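You operate a simulated robot arm through the tools that you are given. There is no shell and no other tool.

You run a simulated robot arm. Do the job below in one go: nothing can be reset, and whatever is moved stays where it is left.

Task
Wash the plain ring, then slide it home on the mandrel.
Fine: lower the dip tray into the cleaning tank till the dirt is gone and raise it again. Where these are worked on the way, their far stop is far enough and under half their travel is too little: dip tray.

It is judged by the outcome, as a careful person would: the job done as asked, and still so three seconds after it is handed in. It fails if anything else is knocked over, pushed out of place, dropped, spilled or broken.

Robot
A 7-joint arm with a two-finger parallel gripper, fixed in place. Base frame: the origin is on the floor under the middle of its stand, x ahead of it, y to its left, z up; the work surface is at about z = 0.9. Lengths are in m, angles in degrees, forces in N, time in s.
With the tool pointing down near the work surface it reaches from about 0.3 to 0.68 m from the base axis. Its first joint turns from -66.0 to 66.0 degrees. Payload 1.57 kg.
Tool frame: the origin (TCP) lies between the finger pads and is the grasp point; the fingertips stand 0.03 m ahead of it; z points along the fingers, y is the line along which they close. Largest opening 0.11 m; finger width 0.024, thickness 0.012; the body of the gripper, 0.048 by 0.112 m, starts 0.078 m behind the TCP.
Orientation is told as [roll, pitch, yaw] about the base's x, y, z axes, in that order, counted from this pose: with the fingers straight down and closing along the base's y, the tool's x points along the base's -x, its y along +y and its z along -z.

Tools
- The arm moves only by the tool play_rows. Its argument "rows" is a list of rows, each a list of 7 numbers: the gripper command, from -1 (shut) to 1 (fully open), values between in proportion, then the shift along the tool's x, y, z in units of 300 mm (1.0 is 300 mm), then the turn, a rotation vector about the tool's x, y, z in units of 90 degrees (1.0 is 90 degrees). In form: [[gripper, tx, ty, tz, ax, ay, az], ...]. A call has 1 to 20 rows; each row is the pose to reach, as a shift and turn from the pose commanded when the call began, along the tool's axes at that moment. A call with a number of a shift or a turn outside -1 to 1 is refused whole. Rows are played at 5 a second. More than 0.05 m and 8.6 degrees between two rows, or a gripper value outside its range, and nothing of the call is played. Where a pose cannot be reached the arm comes as near as it can. A force on the tool above 60 N (or 10 N above the force at the start of the call, whichever is more), or a blocked arm, ends the call early, and 0.2 s more pass. Each finger travels about 0.108 m/s and halts on what it meets, pressing with about 22 N; the grip force reading is that of the motor and also rises with nothing between the fingers. The clock runs only during rows and for 0.2 s after the last one: add rows that repeat a pose to give the fingers time. It gives the time, the measured TCP pose, the force on the tool (base axes), the opening and the grip force at its end, in the units of the frame above (readings bear some noise), with the torque about the TCP (base axes, N m) and any sound that the robot's microphone picked up.
- Cameras (640 x 400 px; columns grow to the right, rows downward): "scene" is fixed at [0.1586, -0.3823, 1.412]; the picture's right is [0.86, -0.50, 0.00], its down [-0.25, -0.43, -0.87] and it looks along [0.44, 0.75, -0.50] (base axes); focal length 296 px, centre (320, 200). "wrist" rides on the gripper at [0.07, 0.016, -0.141] in the tool frame; the picture's right is [-0.23, 0.97, 0.00], its down [-0.86, -0.20, -0.48] and it looks along [-0.47, -0.11, 0.88] (tool axes); focal length 222 px, centre (320, 200). There is no depth. A picture from a camera that has moved, and an enlarged one, comes with that camera's place and axes in the base frame and with its lens.
- grab_frame(camera): a new picture of that camera. It takes no simulated time.
- inspect(camera, box): a new picture of the part [left, top, right, bottom] of that camera's present view, enlarged. It takes no simulated time.
- job_done(): hands the job in; it is judged then, once.

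Nothing tells you positions but the pictures and the camera data. Unless the task says otherwise, let go and move clear before handing in.

The tools are called after "Request:" by a JSON object that holds its "name" and its "arguments". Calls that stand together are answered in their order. play_rows: Moves the arm, as the interface text tells. Its arguments: {"type":"object","properties":{"rows":{"type":"array","items":{"type":"array","items":{"type":"number"}}}},"required":["rows"]} The other tools are called the same way: grab_frame (camera) takes a picture; inspect (camera, box) takes an enlarged picture of a part of a camera's view; job_done () hands the job in.

At the start:

```text
time: 0.0
tcp_pos: [0.356, 0.0823, 1.2529]
orientation: [0.0, -0.1, 0.0]
contact_force: [0.7, 0.2, 0.6]
torque: [0.04, -0.02, -0.01]
width: 0.1099
grasp_force: 0.0
```

scene: 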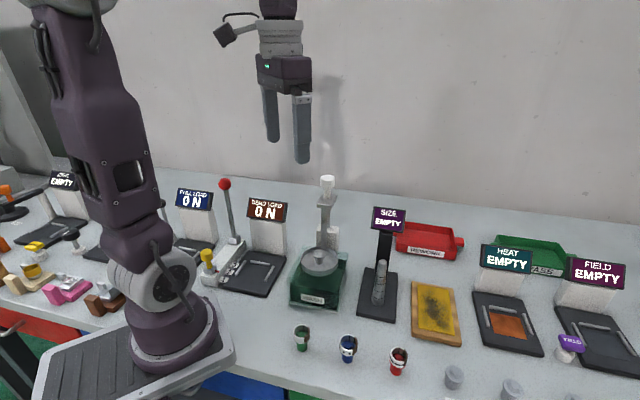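
wrist: 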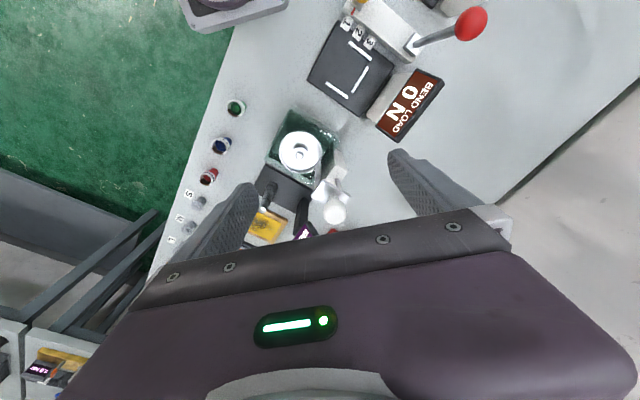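

I see a bench with several stations: a green tank with a round tray (likely the cleaning tank), a "SIZE" mandrel, and small ring-like cups in front. I'll zoom in to identify them before moving.

Request:
{"name": "inspect", "arguments": {"camera": "scene", "box": [270, 160, 430, 320]}}

Request:
{"name": "inspect", "arguments": {"camera": "scene", "box": [270, 300, 430, 400]}}

Request:
{"name": "inspect", "arguments": {"camera": "scene", "box": [420, 300, 640, 400]}}

Request:
{"name": "inspect", "arguments": {"camera": "scene", "box": [0, 160, 140, 320]}}

Request:
{"name": "inspect", "arguments": {"camera": "wrist", "box": [160, 80, 360, 260]}}

```text
2.50 times, centred on (350, 240) of scene
camera zoom: at [0.1586, -0.3823, 1.412], right [0.86, -0.5, 0.0], down [-0.25, -0.43, -0.87], along [0.44, 0.75, -0.5], focal length 741 px, centre (245, 100)
```

zoom: 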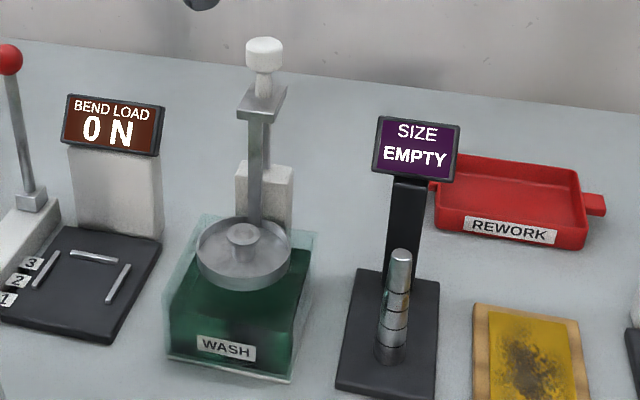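

```text
4.00 times, centred on (350, 350) of scene
camera zoom: at [0.1586, -0.3823, 1.412], right [0.86, -0.5, 0.0], down [-0.25, -0.43, -0.87], along [0.44, 0.75, -0.5], focal length 1186 px, centre (200, -400)
```

zoom: 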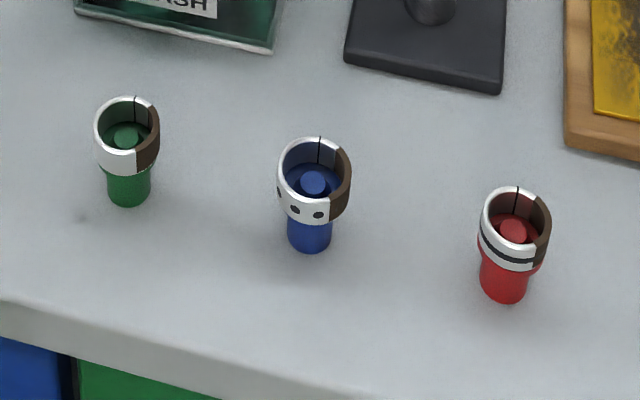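

```text
2.91 times, centred on (530, 350) of scene
camera zoom: at [0.1586, -0.3823, 1.412], right [0.86, -0.5, 0.0], down [-0.25, -0.43, -0.87], along [0.44, 0.75, -0.5], focal length 862 px, centre (-291, -236)
```

zoom: 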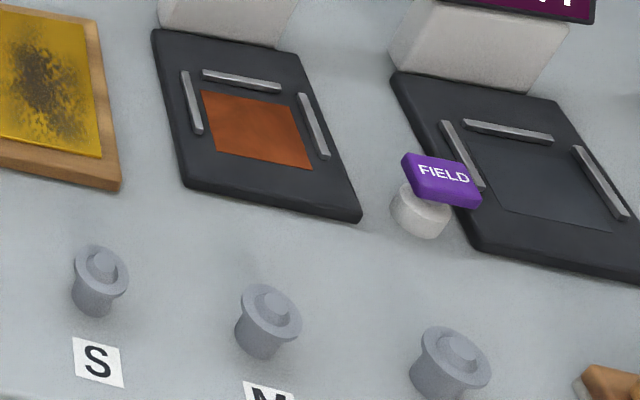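

```text
2.50 times, centred on (70, 240) of scene
camera zoom: at [0.1586, -0.3823, 1.412], right [0.86, -0.5, 0.0], down [-0.25, -0.43, -0.87], along [0.44, 0.75, -0.5], focal length 741 px, centre (945, 100)
```

zoom: 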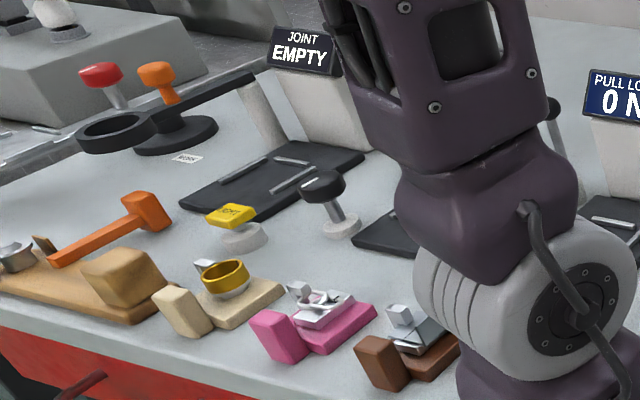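

```text
2.22 times, centred on (260, 170) of wrist
camera zoom: at [0.2863, 0.0992, 1.3932], right [0.23, 0.97, 0.0], down [0.86, -0.2, 0.48], along [0.47, -0.11, -0.88], focal length 494 px, centre (453, 267)
```

zoom: 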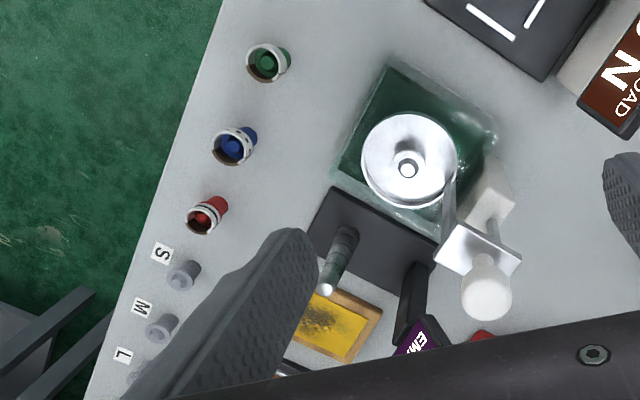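

The plain ring is the one on the green post, at about (0.30, -0.065, 0.945), with a brown patch of dirt. The wash tank's dish is near (0.395, 0.035, 1.0), its lift knob near (0.44, 0.08, 1.145), and the mandrel near (0.48, -0.06). I'll hover high over the ring to measure it more closely.

Request:
{"name": "play_rows", "arguments": {"rows": [[1, 0.024, -0.06, 0.054, 0, 0, 0], [1, 0.048, -0.12, 0.108, 0, 0, 0], [1, 0.072, -0.18, 0.162, 0, 0, 0], [1, 0.096, -0.24, 0.216, 0, 0, 0], [1, 0.12, -0.3, 0.27, 0, 0, 0], [1, 0.145, -0.36, 0.325, 0, 0, 0], [1, 0.169, -0.42, 0.38, 0, 0, 0], [1, 0.193, -0.483, 0.433, 0, 0, 0], [1, 0.193, -0.483, 0.433, 0, 0, 0]]}}

```text
time: 2.0
tcp_pos: [0.2981, -0.0618, 1.1203]
orientation: [0.0, -0.1, 0.0]
contact_force: [0.5, -0.4, -0.7]
torque: [-0.01, -0.01, 0.0]
width: 0.1099
grasp_force: 0.0
```

The arm is hovering above the ring's estimated place. I'll take pictures from both cameras.

Request:
{"name": "grab_frame", "arguments": {"camera": "wrist"}}

Request:
{"name": "grab_frame", "arguments": {"camera": "scene"}}

```text
taken
camera wrist: at [0.2272, -0.0441, 1.262], right [0.23, 0.97, 0.0], down [0.86, -0.2, 0.48], along [0.47, -0.11, -0.88], focal length 222 px, centre (320, 200)
```

wrist: 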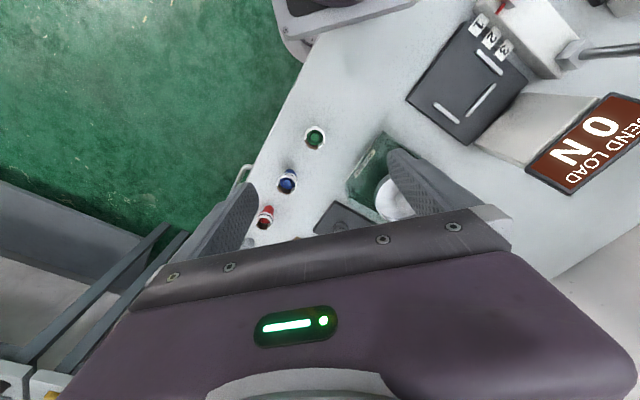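

```text
taken
```

scene: 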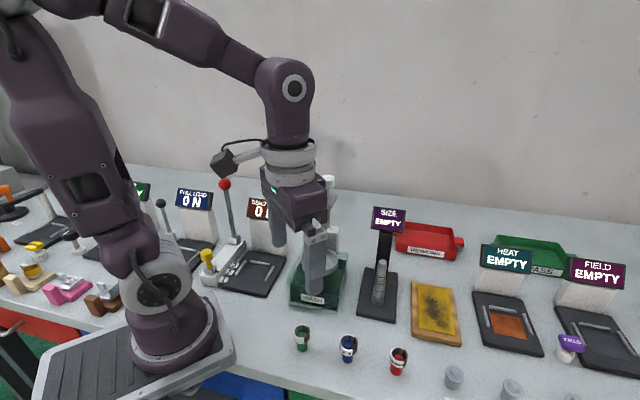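

Request:
{"name": "inspect", "arguments": {"camera": "wrist", "box": [280, 110, 350, 160]}}

Request:
{"name": "inspect", "arguments": {"camera": "scene", "box": [280, 310, 330, 360]}}

Request:
{"name": "inspect", "arguments": {"camera": "wrist", "box": [310, 100, 430, 240]}}

```text
8.00 times, centred on (315, 135) of wrist
camera zoom: at [0.2272, -0.0441, 1.262], right [0.23, 0.97, 0.0], down [0.86, -0.2, 0.48], along [0.47, -0.11, -0.88], focal length 1777 px, centre (360, 720)
```

zoom: 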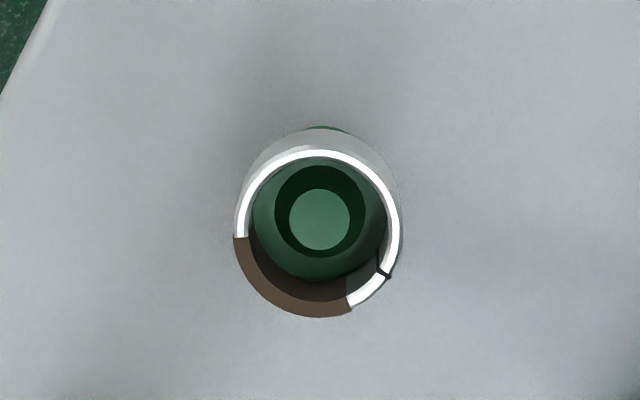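

```text
8.00 times, centred on (305, 335) of scene
camera zoom: at [0.1586, -0.3823, 1.412], right [0.86, -0.5, 0.0], down [-0.25, -0.43, -0.87], along [0.44, 0.75, -0.5], focal length 2372 px, centre (440, -880)
```

zoom: 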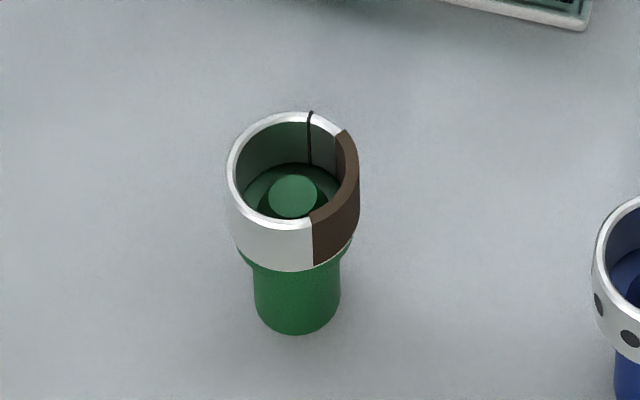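

```text
2.86 times, centred on (370, 170) of wrist
camera zoom: at [0.2272, -0.0441, 1.262], right [0.23, 0.97, 0.0], down [0.86, -0.2, 0.48], along [0.47, -0.11, -0.88], focal length 635 px, centre (177, 286)
```

zoom: 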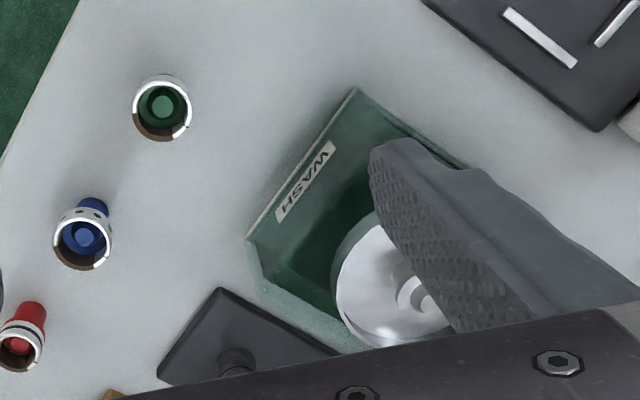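

The ring's top rim is centred near (0.300, -0.070) at z≈0.947. It is about 29.5 mm across and 14 mm tall. I'll narrow the gripper, come down part way and look again before closing in.

Request:
{"name": "play_rows", "arguments": {"rows": [[0.3, -0.003, -0.013, 0.1, 0, 0, 0], [0.09, -0.0067, -0.0267, 0.2, 0, 0, 0], [0.09, -0.0067, -0.0267, 0.28, 0, 0, 0], [0.09, -0.0067, -0.0267, 0.333, 0, 0, 0], [0.09, -0.0067, -0.0267, 0.333, 0, 0, 0]]}}

Request:
{"name": "grab_frame", "arguments": {"camera": "wrist"}}

Request:
{"name": "inspect", "arguments": {"camera": "scene", "box": [240, 240, 380, 370]}}

```text
time: 3.2
tcp_pos: [0.3009, -0.0709, 1.0211]
orientation: [0.0, -0.1, 0.0]
contact_force: [-0.3, -0.1, 0.1]
torque: [-0.03, 0.0, -0.02]
width: 0.0601
grasp_force: 0.1
```

```text
taken
camera wrist: at [0.2305, -0.0538, 1.1624], right [0.23, 0.97, 0.0], down [0.86, -0.2, 0.48], along [0.47, -0.11, -0.88], focal length 222 px, centre (320, 200)
```

wrist: 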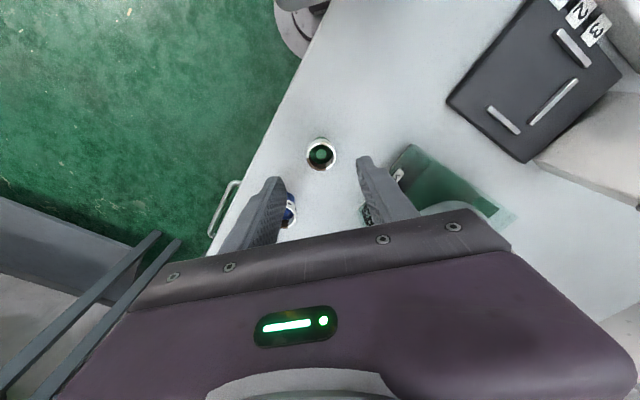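

```text
3.08 times, centred on (310, 305) of scene
camera zoom: at [0.1586, -0.3823, 1.412], right [0.86, -0.5, 0.0], down [-0.25, -0.43, -0.87], along [0.44, 0.75, -0.5], focal length 912 px, centre (351, -123)
```

zoom: 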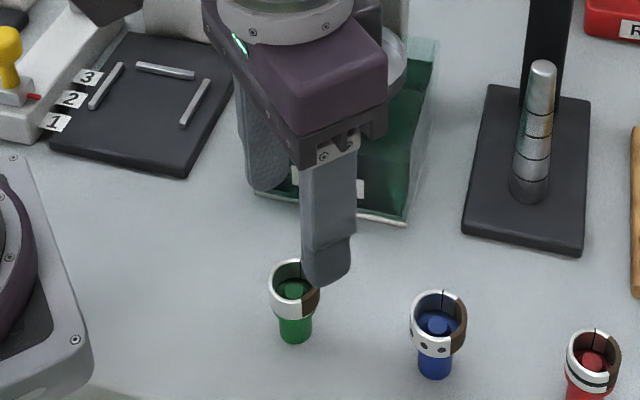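

Request:
{"name": "inspect", "arguments": {"camera": "wrist", "box": [260, 110, 380, 210]}}

```text
4.00 times, centred on (320, 160) of wrist
camera zoom: at [0.2305, -0.0538, 1.1624], right [0.23, 0.97, 0.0], down [0.86, -0.2, 0.48], along [0.47, -0.11, -0.88], focal length 888 px, centre (320, 360)
```

zoom: 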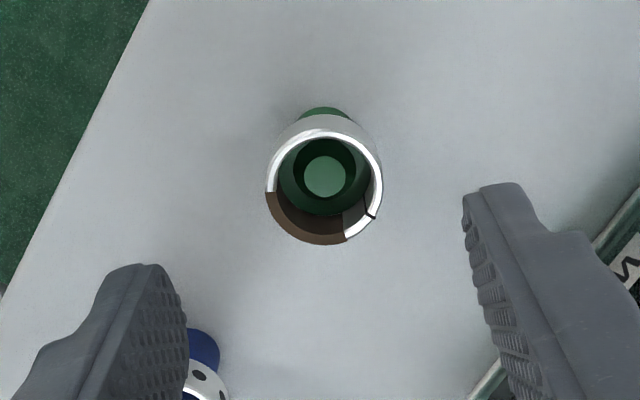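

The ring sits about 3 mm toward the base and 1 mm to +y from under the TCP. I'll correct for that, lower until the fingertips reach down beside the ring, and check the overlap before closing.

Request:
{"name": "play_rows", "arguments": {"rows": [[0.09, 0.01, 0.0035, 0.05, 0, 0, 0], [0.09, 0.01, 0.0035, 0.1, 0, 0, 0], [0.09, 0.01, 0.0035, 0.15, 0, 0, 0], [0.09, 0.01, 0.0035, 0.177, 0, 0, 0], [0.09, 0.01, 0.0035, 0.177, 0, 0, 0]]}}

Request:
{"name": "inspect", "arguments": {"camera": "scene", "box": [270, 290, 350, 370]}}

Request:
{"name": "inspect", "arguments": {"camera": "wrist", "box": [260, 130, 380, 230]}}

```text
time: 4.4
tcp_pos: [0.2997, -0.0694, 0.9682]
orientation: [0.1, 0.0, 0.1]
contact_force: [0.2, 0.3, 0.0]
torque: [0.0, 0.0, 0.01]
width: 0.06
grasp_force: 0.1
```

```text
5.00 times, centred on (310, 330) of scene
camera zoom: at [0.1586, -0.3823, 1.412], right [0.86, -0.5, 0.0], down [-0.25, -0.43, -0.87], along [0.44, 0.75, -0.5], focal length 1482 px, centre (370, -450)
```

zoom: 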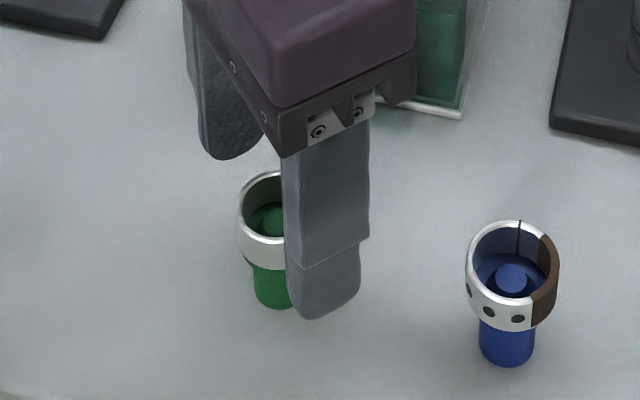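

```text
4.00 times, centred on (320, 180) of wrist
camera zoom: at [0.228, -0.052, 1.1088], right [0.23, 0.97, 0.0], down [0.86, -0.2, 0.48], along [0.47, -0.11, -0.88], focal length 888 px, centre (320, 280)
```

zoom: 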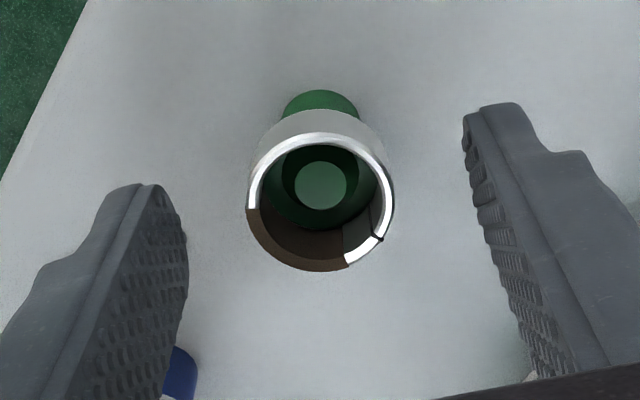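

The ring is now centred under the TCP. I'll go 3 mm lower, close on it and lift it clear of the post.

Request:
{"name": "play_rows", "arguments": {"rows": [[0.09, 0, 0, 0.01, 0, 0, 0], [-0.2, 0, 0, 0.01, 0, 0, 0], [-0.7, 0, 0, 0.01, 0, 0, 0], [-0.7, 0, 0, 0.01, 0, 0, 0], [-0.7, 0, 0, 0.01, 0, 0, 0]]}}

Request:
{"name": "inspect", "arguments": {"camera": "wrist", "box": [260, 130, 380, 230]}}

```text
time: 5.6
tcp_pos: [0.2984, -0.0688, 0.9646]
orientation: [0.1, 0.0, 0.0]
contact_force: [0.0, -0.8, 0.1]
torque: [0.05, -0.01, 0.0]
width: 0.0283
grasp_force: 22.0
```

```text
4.00 times, centred on (320, 180) of wrist
camera zoom: at [0.2284, -0.0523, 1.1062], right [0.23, 0.97, 0.0], down [0.86, -0.2, 0.48], along [0.47, -0.11, -0.88], focal length 888 px, centre (320, 280)
```

zoom: 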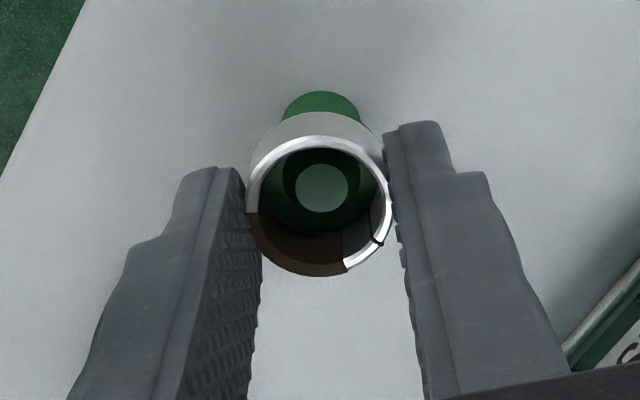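

The ring is gripped at 28.3 mm with 22 N. I'll lift it straight up well clear of everything.

Request:
{"name": "play_rows", "arguments": {"rows": [[-0.7, 0, 0, -0.03, 0, 0, 0], [-0.7, 0, 0, -0.08, 0, 0, 0], [-0.7, 0, 0, -0.16, 0, 0, 0], [-0.7, 0, 0, -0.26, 0, 0, 0], [-0.7, 0, 0, -0.36, 0, 0, 0], [-0.7, 0, 0, -0.46, 0, 0, 0], [-0.7, 0, 0, -0.56, 0, 0, 0], [-0.7, 0, 0, -0.56, 0, 0, 0]]}}

Request:
{"name": "grab_frame", "arguments": {"camera": "scene"}}

Request:
{"name": "grab_frame", "arguments": {"camera": "wrist"}}

```text
time: 7.4
tcp_pos: [0.2967, -0.0681, 1.135]
orientation: [0.0, 0.0, 0.0]
contact_force: [0.1, -0.9, -0.7]
torque: [0.02, 0.03, -0.01]
width: 0.0285
grasp_force: 21.6
```

```text
taken
```

scene: 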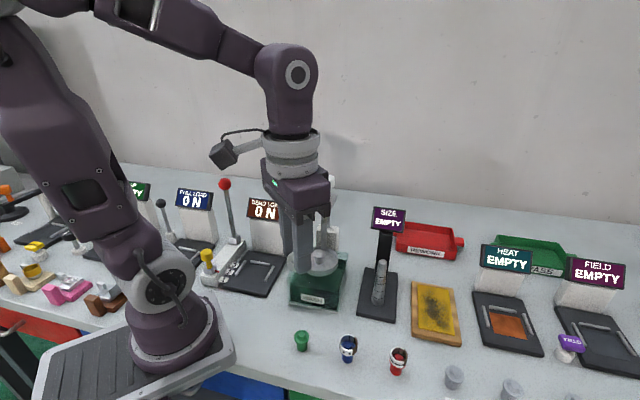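

```text
taken
camera wrist: at [0.227, -0.0515, 1.2759], right [0.23, 0.97, 0.0], down [0.85, -0.2, 0.48], along [0.47, -0.11, -0.88], focal length 222 px, centre (320, 200)
```

wrist: 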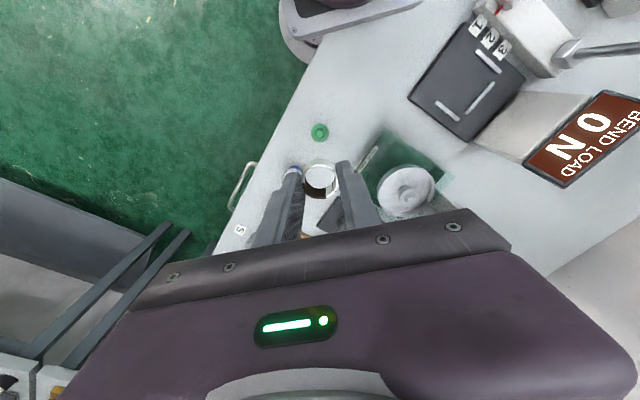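

The ring is held. Now I'll measure the tank's dish and stub from both cameras.

Request:
{"name": "inspect", "arguments": {"camera": "wrist", "box": [350, 120, 470, 220]}}

Request:
{"name": "inspect", "arguments": {"camera": "scene", "box": [280, 170, 380, 320]}}

```text
4.00 times, centred on (410, 170) of wrist
camera zoom: at [0.227, -0.0515, 1.2759], right [0.23, 0.97, 0.0], down [0.85, -0.2, 0.48], along [0.47, -0.11, -0.88], focal length 888 px, centre (-40, 320)
```

zoom: 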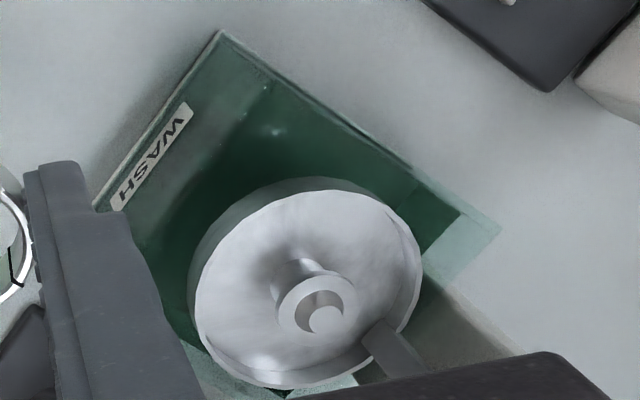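

```text
2.67 times, centred on (330, 245) of scene
camera zoom: at [0.1586, -0.3823, 1.412], right [0.86, -0.5, 0.0], down [-0.25, -0.43, -0.87], along [0.44, 0.75, -0.5], focal length 791 px, centre (293, 80)
```

zoom: 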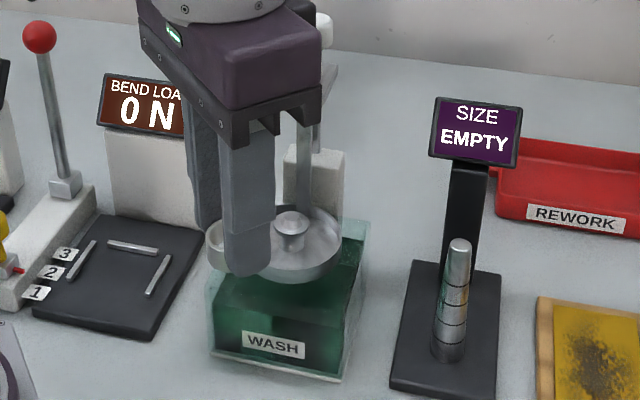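

Request:
{"name": "inspect", "arguments": {"camera": "scene", "box": [295, 230, 355, 290]}}

Request:
{"name": "inspect", "arguments": {"camera": "wrist", "box": [380, 160, 440, 220]}}

```text
6.67 times, centred on (325, 260) of scene
camera zoom: at [0.1586, -0.3823, 1.412], right [0.86, -0.5, 0.0], down [-0.25, -0.43, -0.87], along [0.44, 0.75, -0.5], focal length 1977 px, centre (287, -200)
```

zoom: 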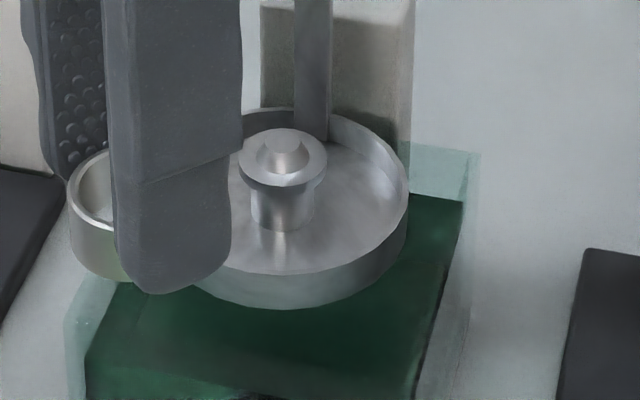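

```text
6.67 times, centred on (410, 190) of wrist
camera zoom: at [0.227, -0.0515, 1.2759], right [0.23, 0.97, 0.0], down [0.85, -0.2, 0.48], along [0.47, -0.11, -0.88], focal length 1481 px, centre (-280, 267)
```

zoom: 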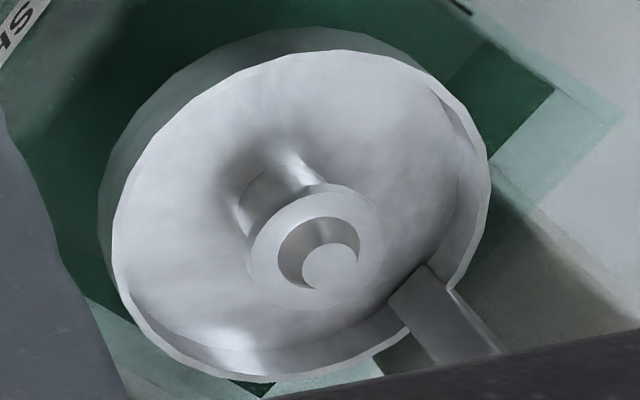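

The dish has a central stub with a shoulder about 26 mm wide at z≈1.0065 and a small nub, which is the ring's seat at about (0.393, 0.034). I'll move above it and turn the gripper 45° so its body stays clear of the lift column.

Request:
{"name": "play_rows", "arguments": {"rows": [[-0.7, -0.04, 0.0425, 0, 0, 0, -0.0625], [-0.7, -0.08, 0.085, 0, 0, 0, -0.125], [-0.7, -0.12, 0.1275, 0, 0, 0, -0.1875], [-0.7, -0.161, 0.17, 0, 0, 0, -0.25], [-0.7, -0.201, 0.2125, 0, 0, 0, -0.3125], [-0.7, -0.241, 0.255, 0, 0, 0, -0.375], [-0.7, -0.281, 0.2975, 0, 0, 0, -0.4375], [-0.7, -0.322, 0.34, 0, 0, 0, -0.5], [-0.7, -0.322, 0.34, 0, 0, 0, -0.5]]}}

Request:
{"name": "grab_frame", "arguments": {"camera": "wrist"}}

Request:
{"name": "inspect", "arguments": {"camera": "scene", "box": [240, 140, 400, 320]}}

```text
time: 9.4
tcp_pos: [0.394, 0.032, 1.1342]
orientation: [0.0, 0.0, 45.1]
contact_force: [0.9, -0.2, -0.5]
torque: [-0.01, -0.04, 0.04]
width: 0.0282
grasp_force: 22.1
```

```text
taken
camera wrist: at [0.3334, -0.0045, 1.2755], right [-0.53, 0.85, 0.0], down [0.74, 0.46, 0.48], along [0.41, 0.25, -0.88], focal length 222 px, centre (320, 200)
```

wrist: 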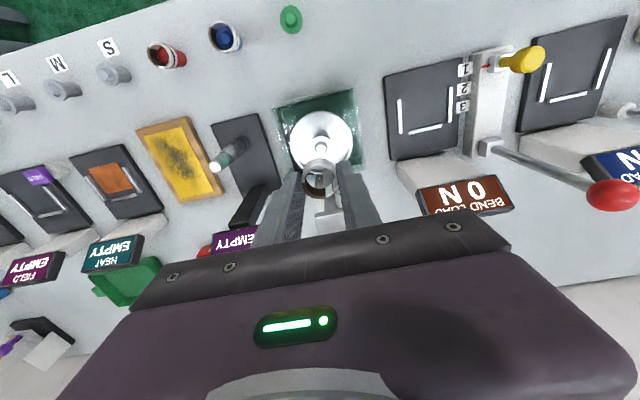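

```text
2.22 times, centred on (320, 230) of scene
camera zoom: at [0.1586, -0.3823, 1.412], right [0.86, -0.5, 0.0], down [-0.25, -0.43, -0.87], along [0.44, 0.75, -0.5], focal length 659 px, centre (320, 133)
```

zoom: 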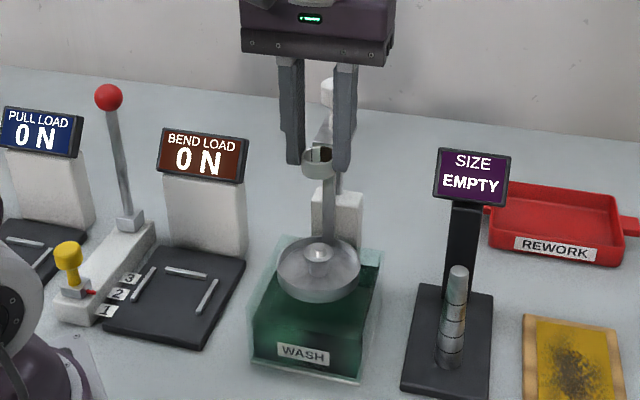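

Request:
{"name": "inspect", "arguments": {"camera": "wrist", "box": [270, 100, 370, 220]}}

Request:
{"name": "inspect", "arguments": {"camera": "scene", "box": [290, 160, 360, 280]}}

Request:
{"name": "inspect", "arguments": {"camera": "wrist", "box": [190, 100, 290, 260]}}

```text
3.33 times, centred on (320, 160) of wrist
camera zoom: at [0.3334, -0.0045, 1.2755], right [-0.53, 0.85, 0.0], down [0.74, 0.46, 0.48], along [0.41, 0.25, -0.88], focal length 740 px, centre (320, 333)
```

zoom: 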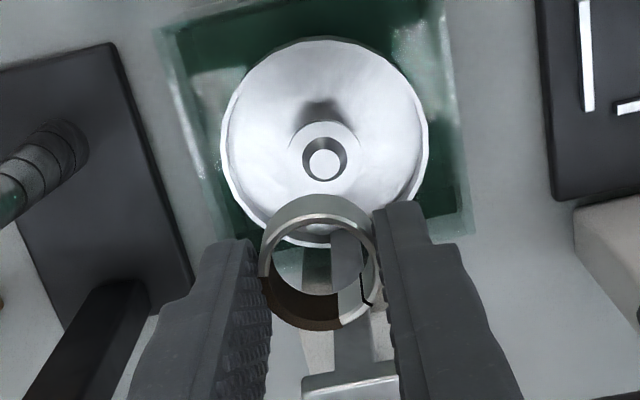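

```text
3.33 times, centred on (325, 220) of scene
camera zoom: at [0.1586, -0.3823, 1.412], right [0.86, -0.5, 0.0], down [-0.25, -0.43, -0.87], along [0.44, 0.75, -0.5], focal length 988 px, centre (303, 133)
```

zoom: 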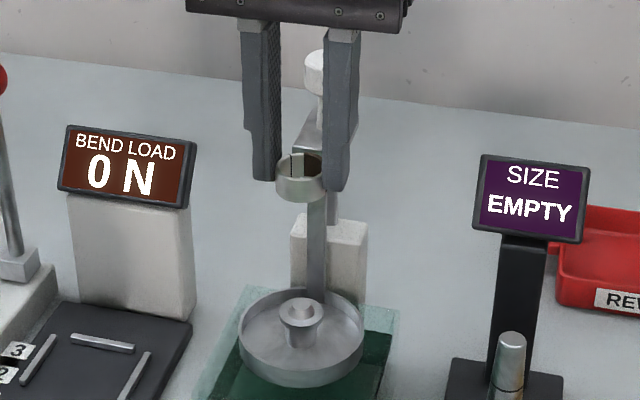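

```text
2.50 times, centred on (240, 180) of wrist
camera zoom: at [0.3334, -0.0045, 1.2755], right [-0.53, 0.85, 0.0], down [0.74, 0.46, 0.48], along [0.41, 0.25, -0.88], focal length 555 px, centre (520, 250)
```

zoom: 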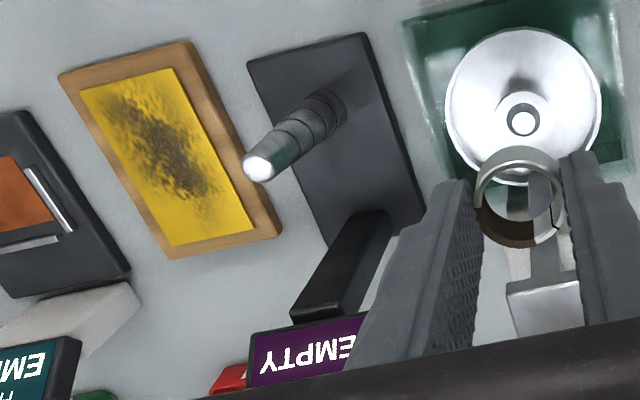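

The stub lies about 1–3 mm off the ring's axis, within the ring's clearance. I'll correct and lower until the ring is just above the nub, then check.

Request:
{"name": "play_rows", "arguments": {"rows": [[-0.7, -0.01, 0.0054, 0.07, 0, 0, 0], [-0.7, -0.01, 0.0054, 0.14, 0, 0, 0], [-0.7, -0.01, 0.0054, 0.2, 0, 0, 0], [-0.7, -0.01, 0.0054, 0.25, 0, 0, 0], [-0.7, -0.01, 0.0054, 0.25, 0, 0, 0]]}}

Request:
{"name": "inspect", "arguments": {"camera": "wrist", "box": [270, 110, 370, 230]}}

Request:
{"name": "inspect", "arguments": {"camera": "scene", "box": [290, 200, 360, 280]}}

Request:
{"name": "grab_frame", "arguments": {"camera": "scene"}}

```text
time: 10.6
tcp_pos: [0.3943, 0.0358, 1.0617]
orientation: [0.0, -0.1, 44.9]
contact_force: [-0.1, 0.0, -0.1]
torque: [0.03, -0.02, -0.02]
width: 0.0281
grasp_force: 21.7
```

```text
3.33 times, centred on (320, 170) of wrist
camera zoom: at [0.3322, -0.0007, 1.2028], right [-0.53, 0.85, 0.0], down [0.75, 0.46, 0.48], along [0.41, 0.25, -0.88], focal length 740 px, centre (320, 300)
```

zoom: 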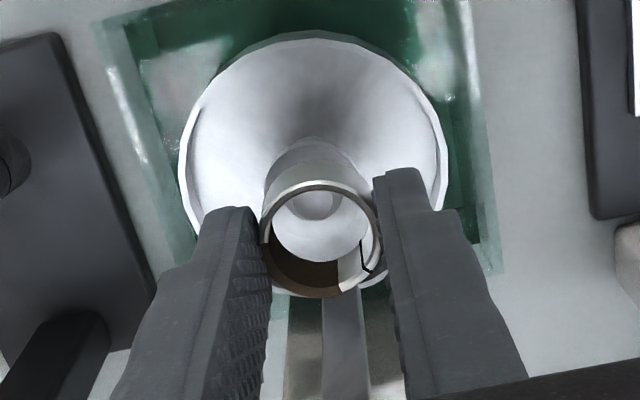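

```text
5.00 times, centred on (325, 240) of scene
camera zoom: at [0.1586, -0.3823, 1.412], right [0.86, -0.5, 0.0], down [-0.25, -0.43, -0.87], along [0.44, 0.75, -0.5], focal length 1482 px, centre (295, 0)
```

zoom: 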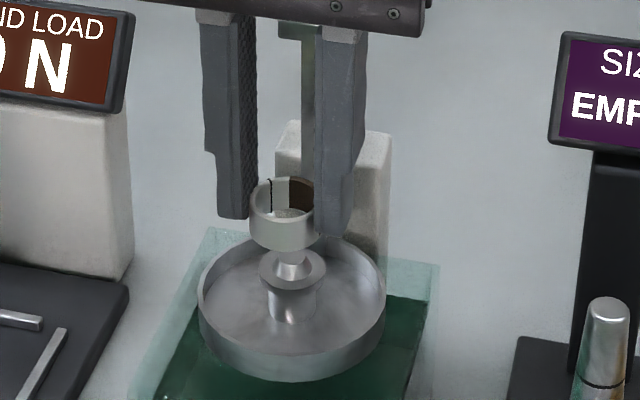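

```text
taken
```

scene: 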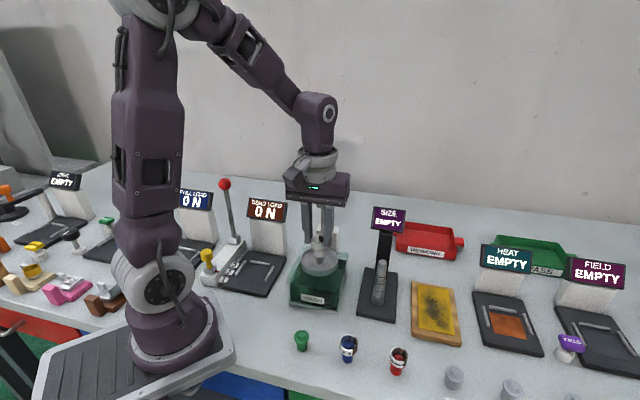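

Request:
{"name": "inspect", "arguments": {"camera": "wrist", "box": [295, 140, 345, 210]}}

Request:
{"name": "inspect", "arguments": {"camera": "scene", "box": [305, 225, 345, 275]}}

```text
5.71 times, centred on (320, 175) of wrist
camera zoom: at [0.3322, -0.0007, 1.2028], right [-0.53, 0.85, 0.0], down [0.75, 0.46, 0.48], along [0.41, 0.25, -0.88], focal length 1269 px, centre (320, 343)
```

zoom: 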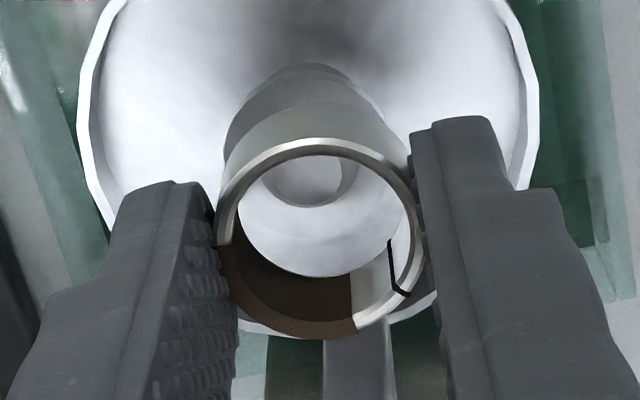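

```text
8.00 times, centred on (325, 250) of scene
camera zoom: at [0.1586, -0.3823, 1.412], right [0.86, -0.5, 0.0], down [-0.25, -0.43, -0.87], along [0.44, 0.75, -0.5], focal length 2372 px, centre (280, -200)
```

zoom: 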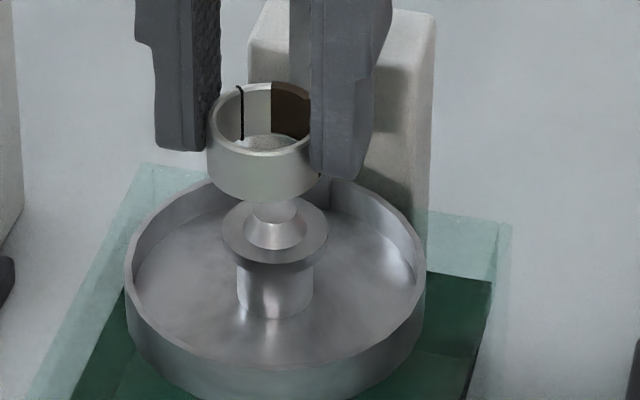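

The ring is about 3 mm off the nub along the closing direction. I'll shift it over and lower most of the way onto the stub.

Request:
{"name": "play_rows", "arguments": {"rows": [[-0.7, 0, -0.01, 0, 0, 0, 0], [-0.7, 0, -0.01, 0.025, 0, 0, 0], [-0.7, 0, -0.01, 0.05, 0, 0, 0], [-0.7, 0, -0.01, 0.065, 0, 0, 0], [-0.7, 0, -0.01, 0.065, 0, 0, 0]]}}

Request:
{"name": "inspect", "arguments": {"camera": "wrist", "box": [295, 150, 345, 220]}}

Request:
{"name": "inspect", "arguments": {"camera": "scene", "box": [305, 225, 345, 275]}}

```text
time: 11.8
tcp_pos: [0.3971, 0.0342, 1.0409]
orientation: [0.0, 0.0, 45.0]
contact_force: [0.2, -0.3, -0.1]
torque: [-0.01, 0.02, 0.01]
width: 0.0282
grasp_force: 21.8
```

```text
5.71 times, centred on (320, 185) of wrist
camera zoom: at [0.3356, -0.0029, 1.182], right [-0.53, 0.85, 0.0], down [0.75, 0.46, 0.48], along [0.41, 0.25, -0.88], focal length 1269 px, centre (320, 286)
```

zoom: 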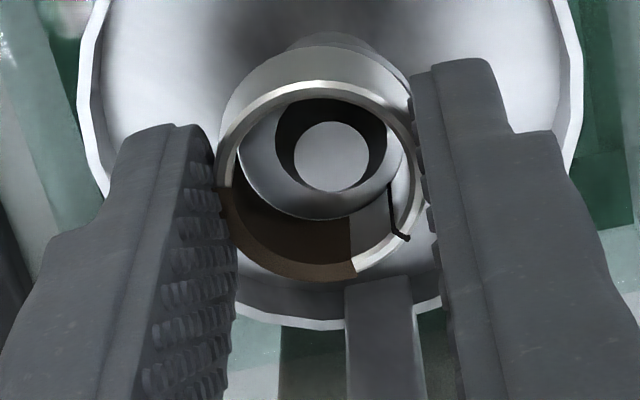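

```text
8.00 times, centred on (325, 250) of scene
camera zoom: at [0.1586, -0.3823, 1.412], right [0.86, -0.5, 0.0], down [-0.25, -0.43, -0.87], along [0.44, 0.75, -0.5], focal length 2372 px, centre (280, -200)
```

zoom: 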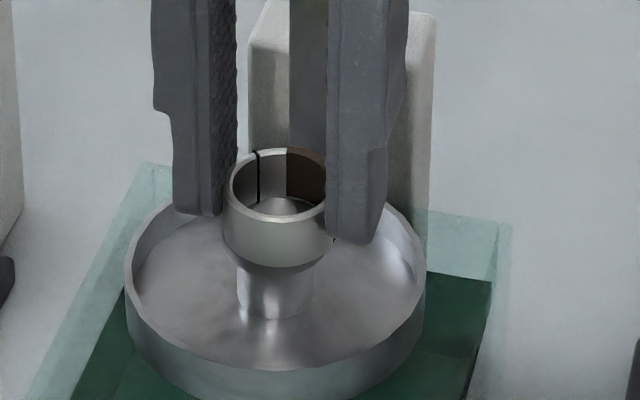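

The ring now surrounds the nub and is nearly seated. I'll lower in 1 mm steps and watch the force.

Request:
{"name": "play_rows", "arguments": {"rows": [[-0.7, 0, 0, 0.0033, 0, 0, 0], [-0.7, 0, 0, 0.0067, 0, 0, 0], [-0.7, 0, 0, 0.0067, 0, 0, 0]]}}

```text
time: 12.6
tcp_pos: [0.3971, 0.0326, 1.0391]
orientation: [0.0, -0.1, 45.0]
contact_force: [-0.4, -0.4, 1.2]
torque: [0.01, -0.03, 0.03]
width: 0.0282
grasp_force: 21.9
```

Request:
{"name": "play_rows", "arguments": {"rows": [[-0.7, 0, 0, 0.0033, 0, 0, 0], [-0.7, 0, 0, 0.0033, 0, 0, 0]]}}

Request:
{"name": "inspect", "arguments": {"camera": "scene", "box": [305, 225, 345, 275]}}

```text
time: 13.2
tcp_pos: [0.3972, 0.0334, 1.0366]
orientation: [0.0, 0.0, 45.0]
contact_force: [0.1, 0.3, 0.7]
torque: [0.03, -0.03, 0.01]
width: 0.0281
grasp_force: 21.8
```

```text
8.00 times, centred on (325, 250) of scene
camera zoom: at [0.1586, -0.3823, 1.412], right [0.86, -0.5, 0.0], down [-0.25, -0.43, -0.87], along [0.44, 0.75, -0.5], focal length 2372 px, centre (280, -200)
```

zoom: 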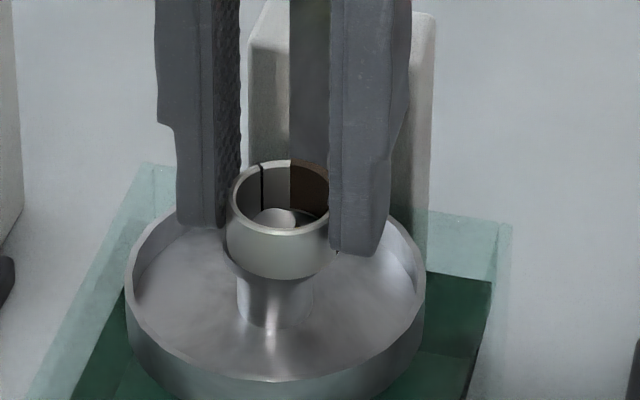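

The ring is on the stub's shoulder, and the tray has given way by a couple of millimetres, so it is seated. I'll open just enough to release and rise straight up.

Request:
{"name": "play_rows", "arguments": {"rows": [[-0.4, 0, 0, 0, 0, 0, 0], [-0.15, 0, 0, 0, 0, 0, 0], [-0.15, 0, 0, 0, 0, 0, 0]]}}

Request:
{"name": "inspect", "arguments": {"camera": "scene", "box": [305, 225, 345, 275]}}

Request:
{"name": "inspect", "arguments": {"camera": "wrist", "box": [285, 150, 355, 220]}}

```text
time: 14.0
tcp_pos: [0.3958, 0.0334, 1.0381]
orientation: [0.1, 0.0, 44.9]
contact_force: [0.7, 0.1, 0.1]
torque: [0.02, 0.01, -0.02]
width: 0.0468
grasp_force: 0.0
```

```text
8.00 times, centred on (325, 250) of scene
camera zoom: at [0.1586, -0.3823, 1.412], right [0.86, -0.5, 0.0], down [-0.25, -0.43, -0.87], along [0.44, 0.75, -0.5], focal length 2372 px, centre (280, -200)
```

zoom: 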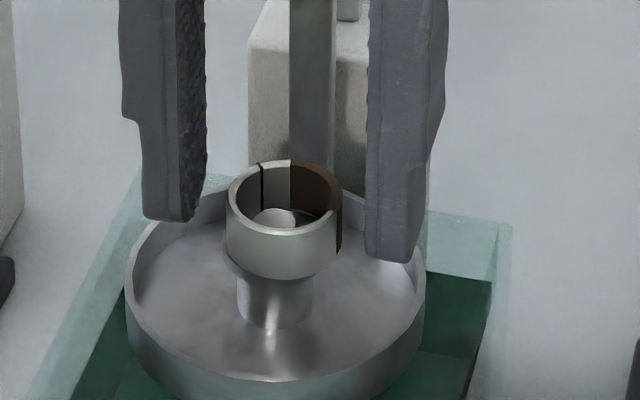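

```text
5.71 times, centred on (320, 185) of wrist
camera zoom: at [0.336, -0.004, 1.1785], right [-0.53, 0.85, 0.0], down [0.75, 0.46, 0.48], along [0.41, 0.25, -0.88], focal length 1269 px, centre (320, 286)
```

zoom: 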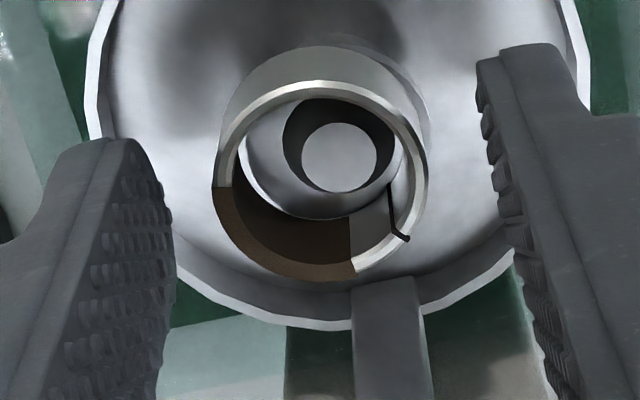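

The ring is standing on the stub. I'll lift straight up and look at the lift knob.

Request:
{"name": "play_rows", "arguments": {"rows": [[-0.15, 0, 0, -0.05, 0, 0, 0], [-0.15, 0, 0, -0.15, 0, 0, 0], [-0.15, 0, 0, -0.27, 0, 0, 0], [-0.15, 0, 0, -0.4, 0, 0, 0], [-0.15, 0, 0, -0.53, 0, 0, 0], [-0.15, 0, 0, -0.66, 0, 0, 0], [-0.15, 0, 0, -0.66, 0, 0, 0]]}}

Request:
{"name": "grab_frame", "arguments": {"camera": "wrist"}}

Request:
{"name": "inspect", "arguments": {"camera": "scene", "box": [280, 160, 380, 320]}}

```text
time: 15.6
tcp_pos: [0.3987, 0.034, 1.2335]
orientation: [0.0, 0.0, 45.1]
contact_force: [0.6, -0.1, -1.0]
torque: [-0.01, -0.02, -0.01]
width: 0.0468
grasp_force: 0.1
```

```text
taken
camera wrist: at [0.338, -0.003, 1.3735], right [-0.53, 0.85, 0.0], down [0.75, 0.46, 0.48], along [0.41, 0.25, -0.88], focal length 222 px, centre (320, 200)
```

wrist: 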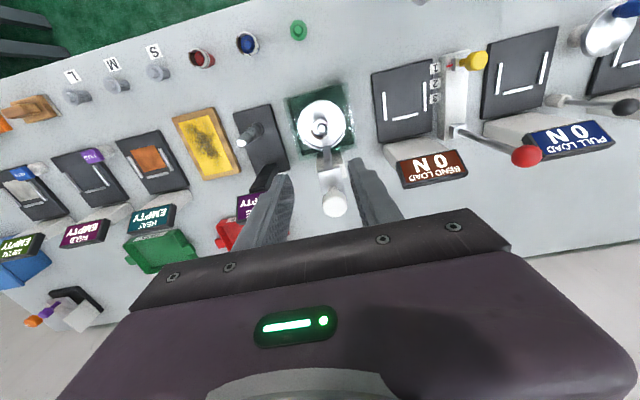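

```text
2.50 times, centred on (330, 240) of scene
camera zoom: at [0.1586, -0.3823, 1.412], right [0.86, -0.5, 0.0], down [-0.25, -0.43, -0.87], along [0.44, 0.75, -0.5], focal length 741 px, centre (295, 100)
```

zoom: 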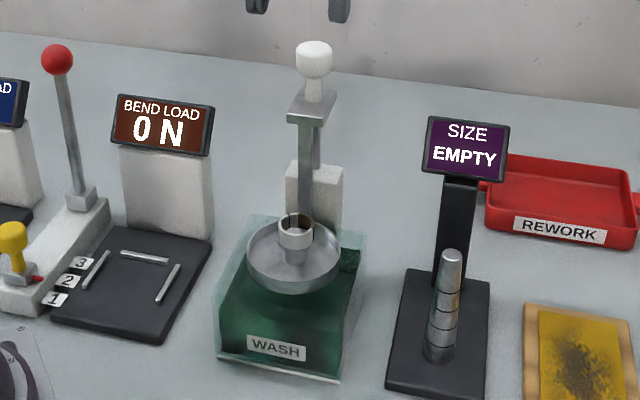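

Request:
{"name": "inspect", "arguments": {"camera": "scene", "box": [300, 165, 360, 265]}}

Request:
{"name": "inspect", "arguments": {"camera": "wrist", "box": [280, 90, 380, 230]}}

```text
4.00 times, centred on (330, 215) of scene
camera zoom: at [0.1586, -0.3823, 1.412], right [0.86, -0.5, 0.0], down [-0.25, -0.43, -0.87], along [0.44, 0.75, -0.5], focal length 1186 px, centre (280, 140)
```

zoom: 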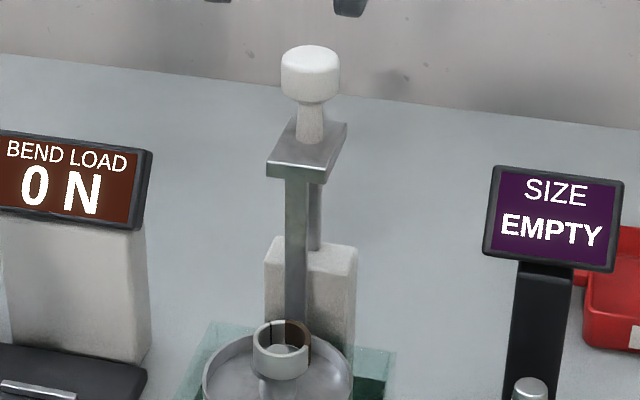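

```text
2.86 times, centred on (330, 160) of wrist
camera zoom: at [0.338, -0.003, 1.3735], right [-0.53, 0.85, 0.0], down [0.75, 0.46, 0.48], along [0.41, 0.25, -0.88], focal length 635 px, centre (291, 314)
```

zoom: 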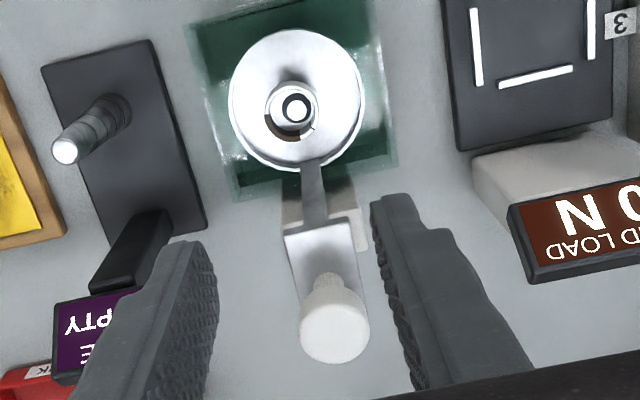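

The tray hangs from an arm with a mushroom knob on top. The knob's head is about 31 mm wide and centred near (0.446, 0.084, 1.134). I'll open the gripper and go above the knob, then check alignment before lowering onto it.

Request:
{"name": "play_rows", "arguments": {"rows": [[0.09, -0.076, 0.003, 0, 0, 0, 0], [0.09, -0.152, 0.006, 0, 0, 0, 0], [0.09, -0.228, 0.008, 0.03, 0, 0, 0], [0.09, -0.228, 0.008, 0.1, 0, 0, 0], [0.09, -0.228, 0.008, 0.1, 0, 0, 0]]}}

Request:
{"name": "grab_frame", "arguments": {"camera": "wrist"}}

Request:
{"name": "inspect", "arguments": {"camera": "scene", "box": [280, 140, 380, 260]}}

```text
time: 16.8
tcp_pos: [0.4428, 0.0834, 1.2065]
orientation: [0.1, -0.1, 44.9]
contact_force: [0.1, 0.1, -0.3]
torque: [0.03, -0.02, 0.03]
width: 0.0599
grasp_force: 0.0
```

```text
taken
camera wrist: at [0.3824, 0.0464, 1.3473], right [-0.53, 0.85, 0.0], down [0.75, 0.46, 0.48], along [0.41, 0.25, -0.88], focal length 222 px, centre (320, 200)
```

wrist: 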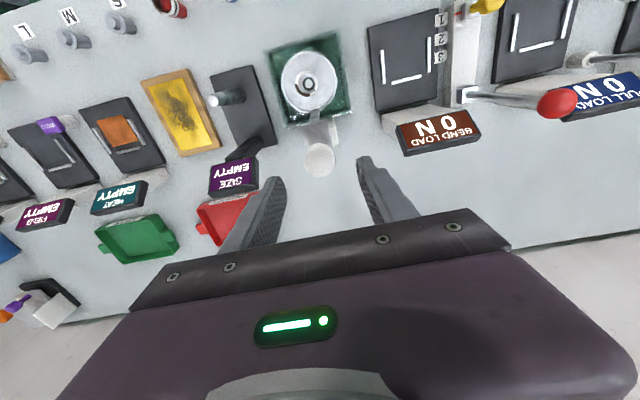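

```text
3.33 times, centred on (330, 200) of scene
camera zoom: at [0.1586, -0.3823, 1.412], right [0.86, -0.5, 0.0], down [-0.25, -0.43, -0.87], along [0.44, 0.75, -0.5], focal length 988 px, centre (287, 200)
```

zoom: 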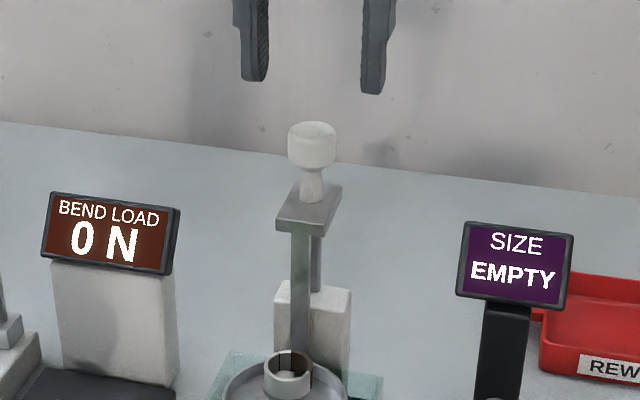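

Request:
{"name": "inspect", "arguments": {"camera": "wrist", "box": [280, 110, 360, 210]}}

```text
4.00 times, centred on (320, 160) of wrist
camera zoom: at [0.3824, 0.0464, 1.3473], right [-0.53, 0.85, 0.0], down [0.75, 0.46, 0.48], along [0.41, 0.25, -0.88], focal length 888 px, centre (320, 360)
```

zoom: 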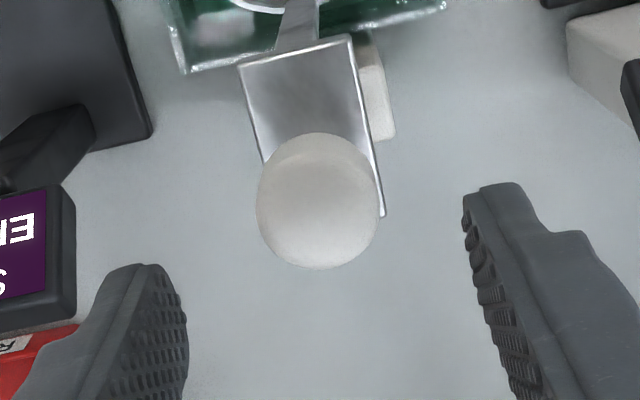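

The knob is aligned within about 1 mm. I'll lower so the pads straddle the knob's head, stopping above the plate, then close.

Request:
{"name": "play_rows", "arguments": {"rows": [[0.09, 0.004, -0.002, 0.06, 0, 0, 0], [0.09, 0.004, -0.002, 0.12, 0, 0, 0], [0.09, 0.004, -0.002, 0.17, 0, 0, 0], [0.09, 0.004, -0.002, 0.215, 0, 0, 0], [0.09, 0.004, -0.002, 0.215, 0, 0, 0]]}}

Request:
{"name": "inspect", "arguments": {"camera": "scene", "box": [280, 140, 380, 260]}}

Request:
{"name": "inspect", "arguments": {"camera": "wrist", "box": [270, 130, 370, 230]}}

```text
time: 18.0
tcp_pos: [0.4453, 0.0819, 1.14]
orientation: [0.0, 0.0, 45.1]
contact_force: [-0.4, 0.6, -0.4]
torque: [0.03, -0.03, -0.05]
width: 0.0598
grasp_force: 0.1
```

```text
3.33 times, centred on (330, 200) of scene
camera zoom: at [0.1586, -0.3823, 1.412], right [0.86, -0.5, 0.0], down [-0.25, -0.43, -0.87], along [0.44, 0.75, -0.5], focal length 988 px, centre (287, 200)
```

zoom: 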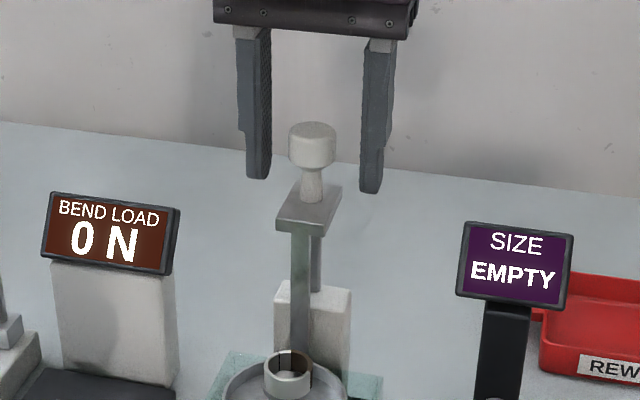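

```text
4.00 times, centred on (320, 180) of wrist
camera zoom: at [0.3835, 0.0453, 1.2809], right [-0.53, 0.85, 0.0], down [0.75, 0.46, 0.48], along [0.41, 0.25, -0.88], focal length 888 px, centre (320, 280)
```

zoom: 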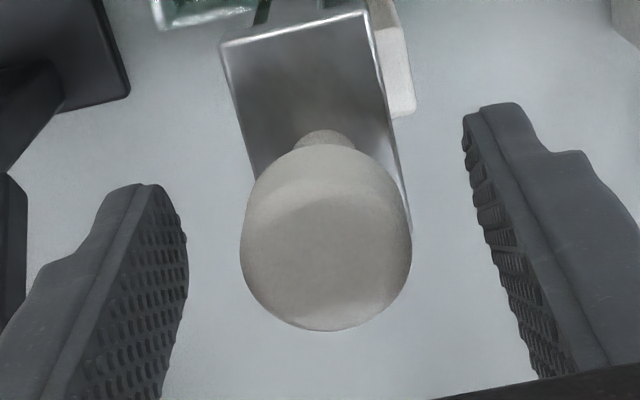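

The fingertips are just below the head and above the plate. I'll close on the knob.

Request:
{"name": "play_rows", "arguments": {"rows": [[-0.2, 0, 0, 0, 0, 0, 0], [-0.7, 0, 0, 0, 0, 0, 0], [-0.7, 0, 0, 0, 0, 0, 0], [-0.7, 0, 0, 0, 0, 0, 0]]}}

Request:
{"name": "inspect", "arguments": {"camera": "scene", "box": [280, 140, 380, 260]}}

```text
time: 19.0
tcp_pos: [0.4439, 0.0828, 1.1398]
orientation: [0.0, -0.1, 45.2]
contact_force: [-12.0, 10.3, -2.9]
torque: [0.07, 0.11, -0.02]
width: 0.029
grasp_force: 38.8
```

```text
3.33 times, centred on (330, 200) of scene
camera zoom: at [0.1583, -0.382, 1.4122], right [0.86, -0.5, 0.0], down [-0.25, -0.43, -0.87], along [0.44, 0.75, -0.5], focal length 988 px, centre (287, 200)
```

zoom: 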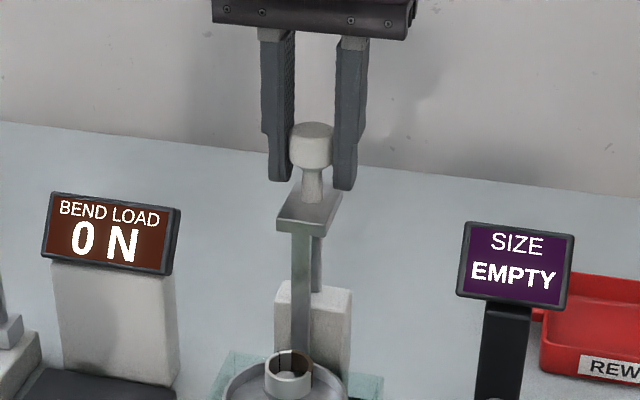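

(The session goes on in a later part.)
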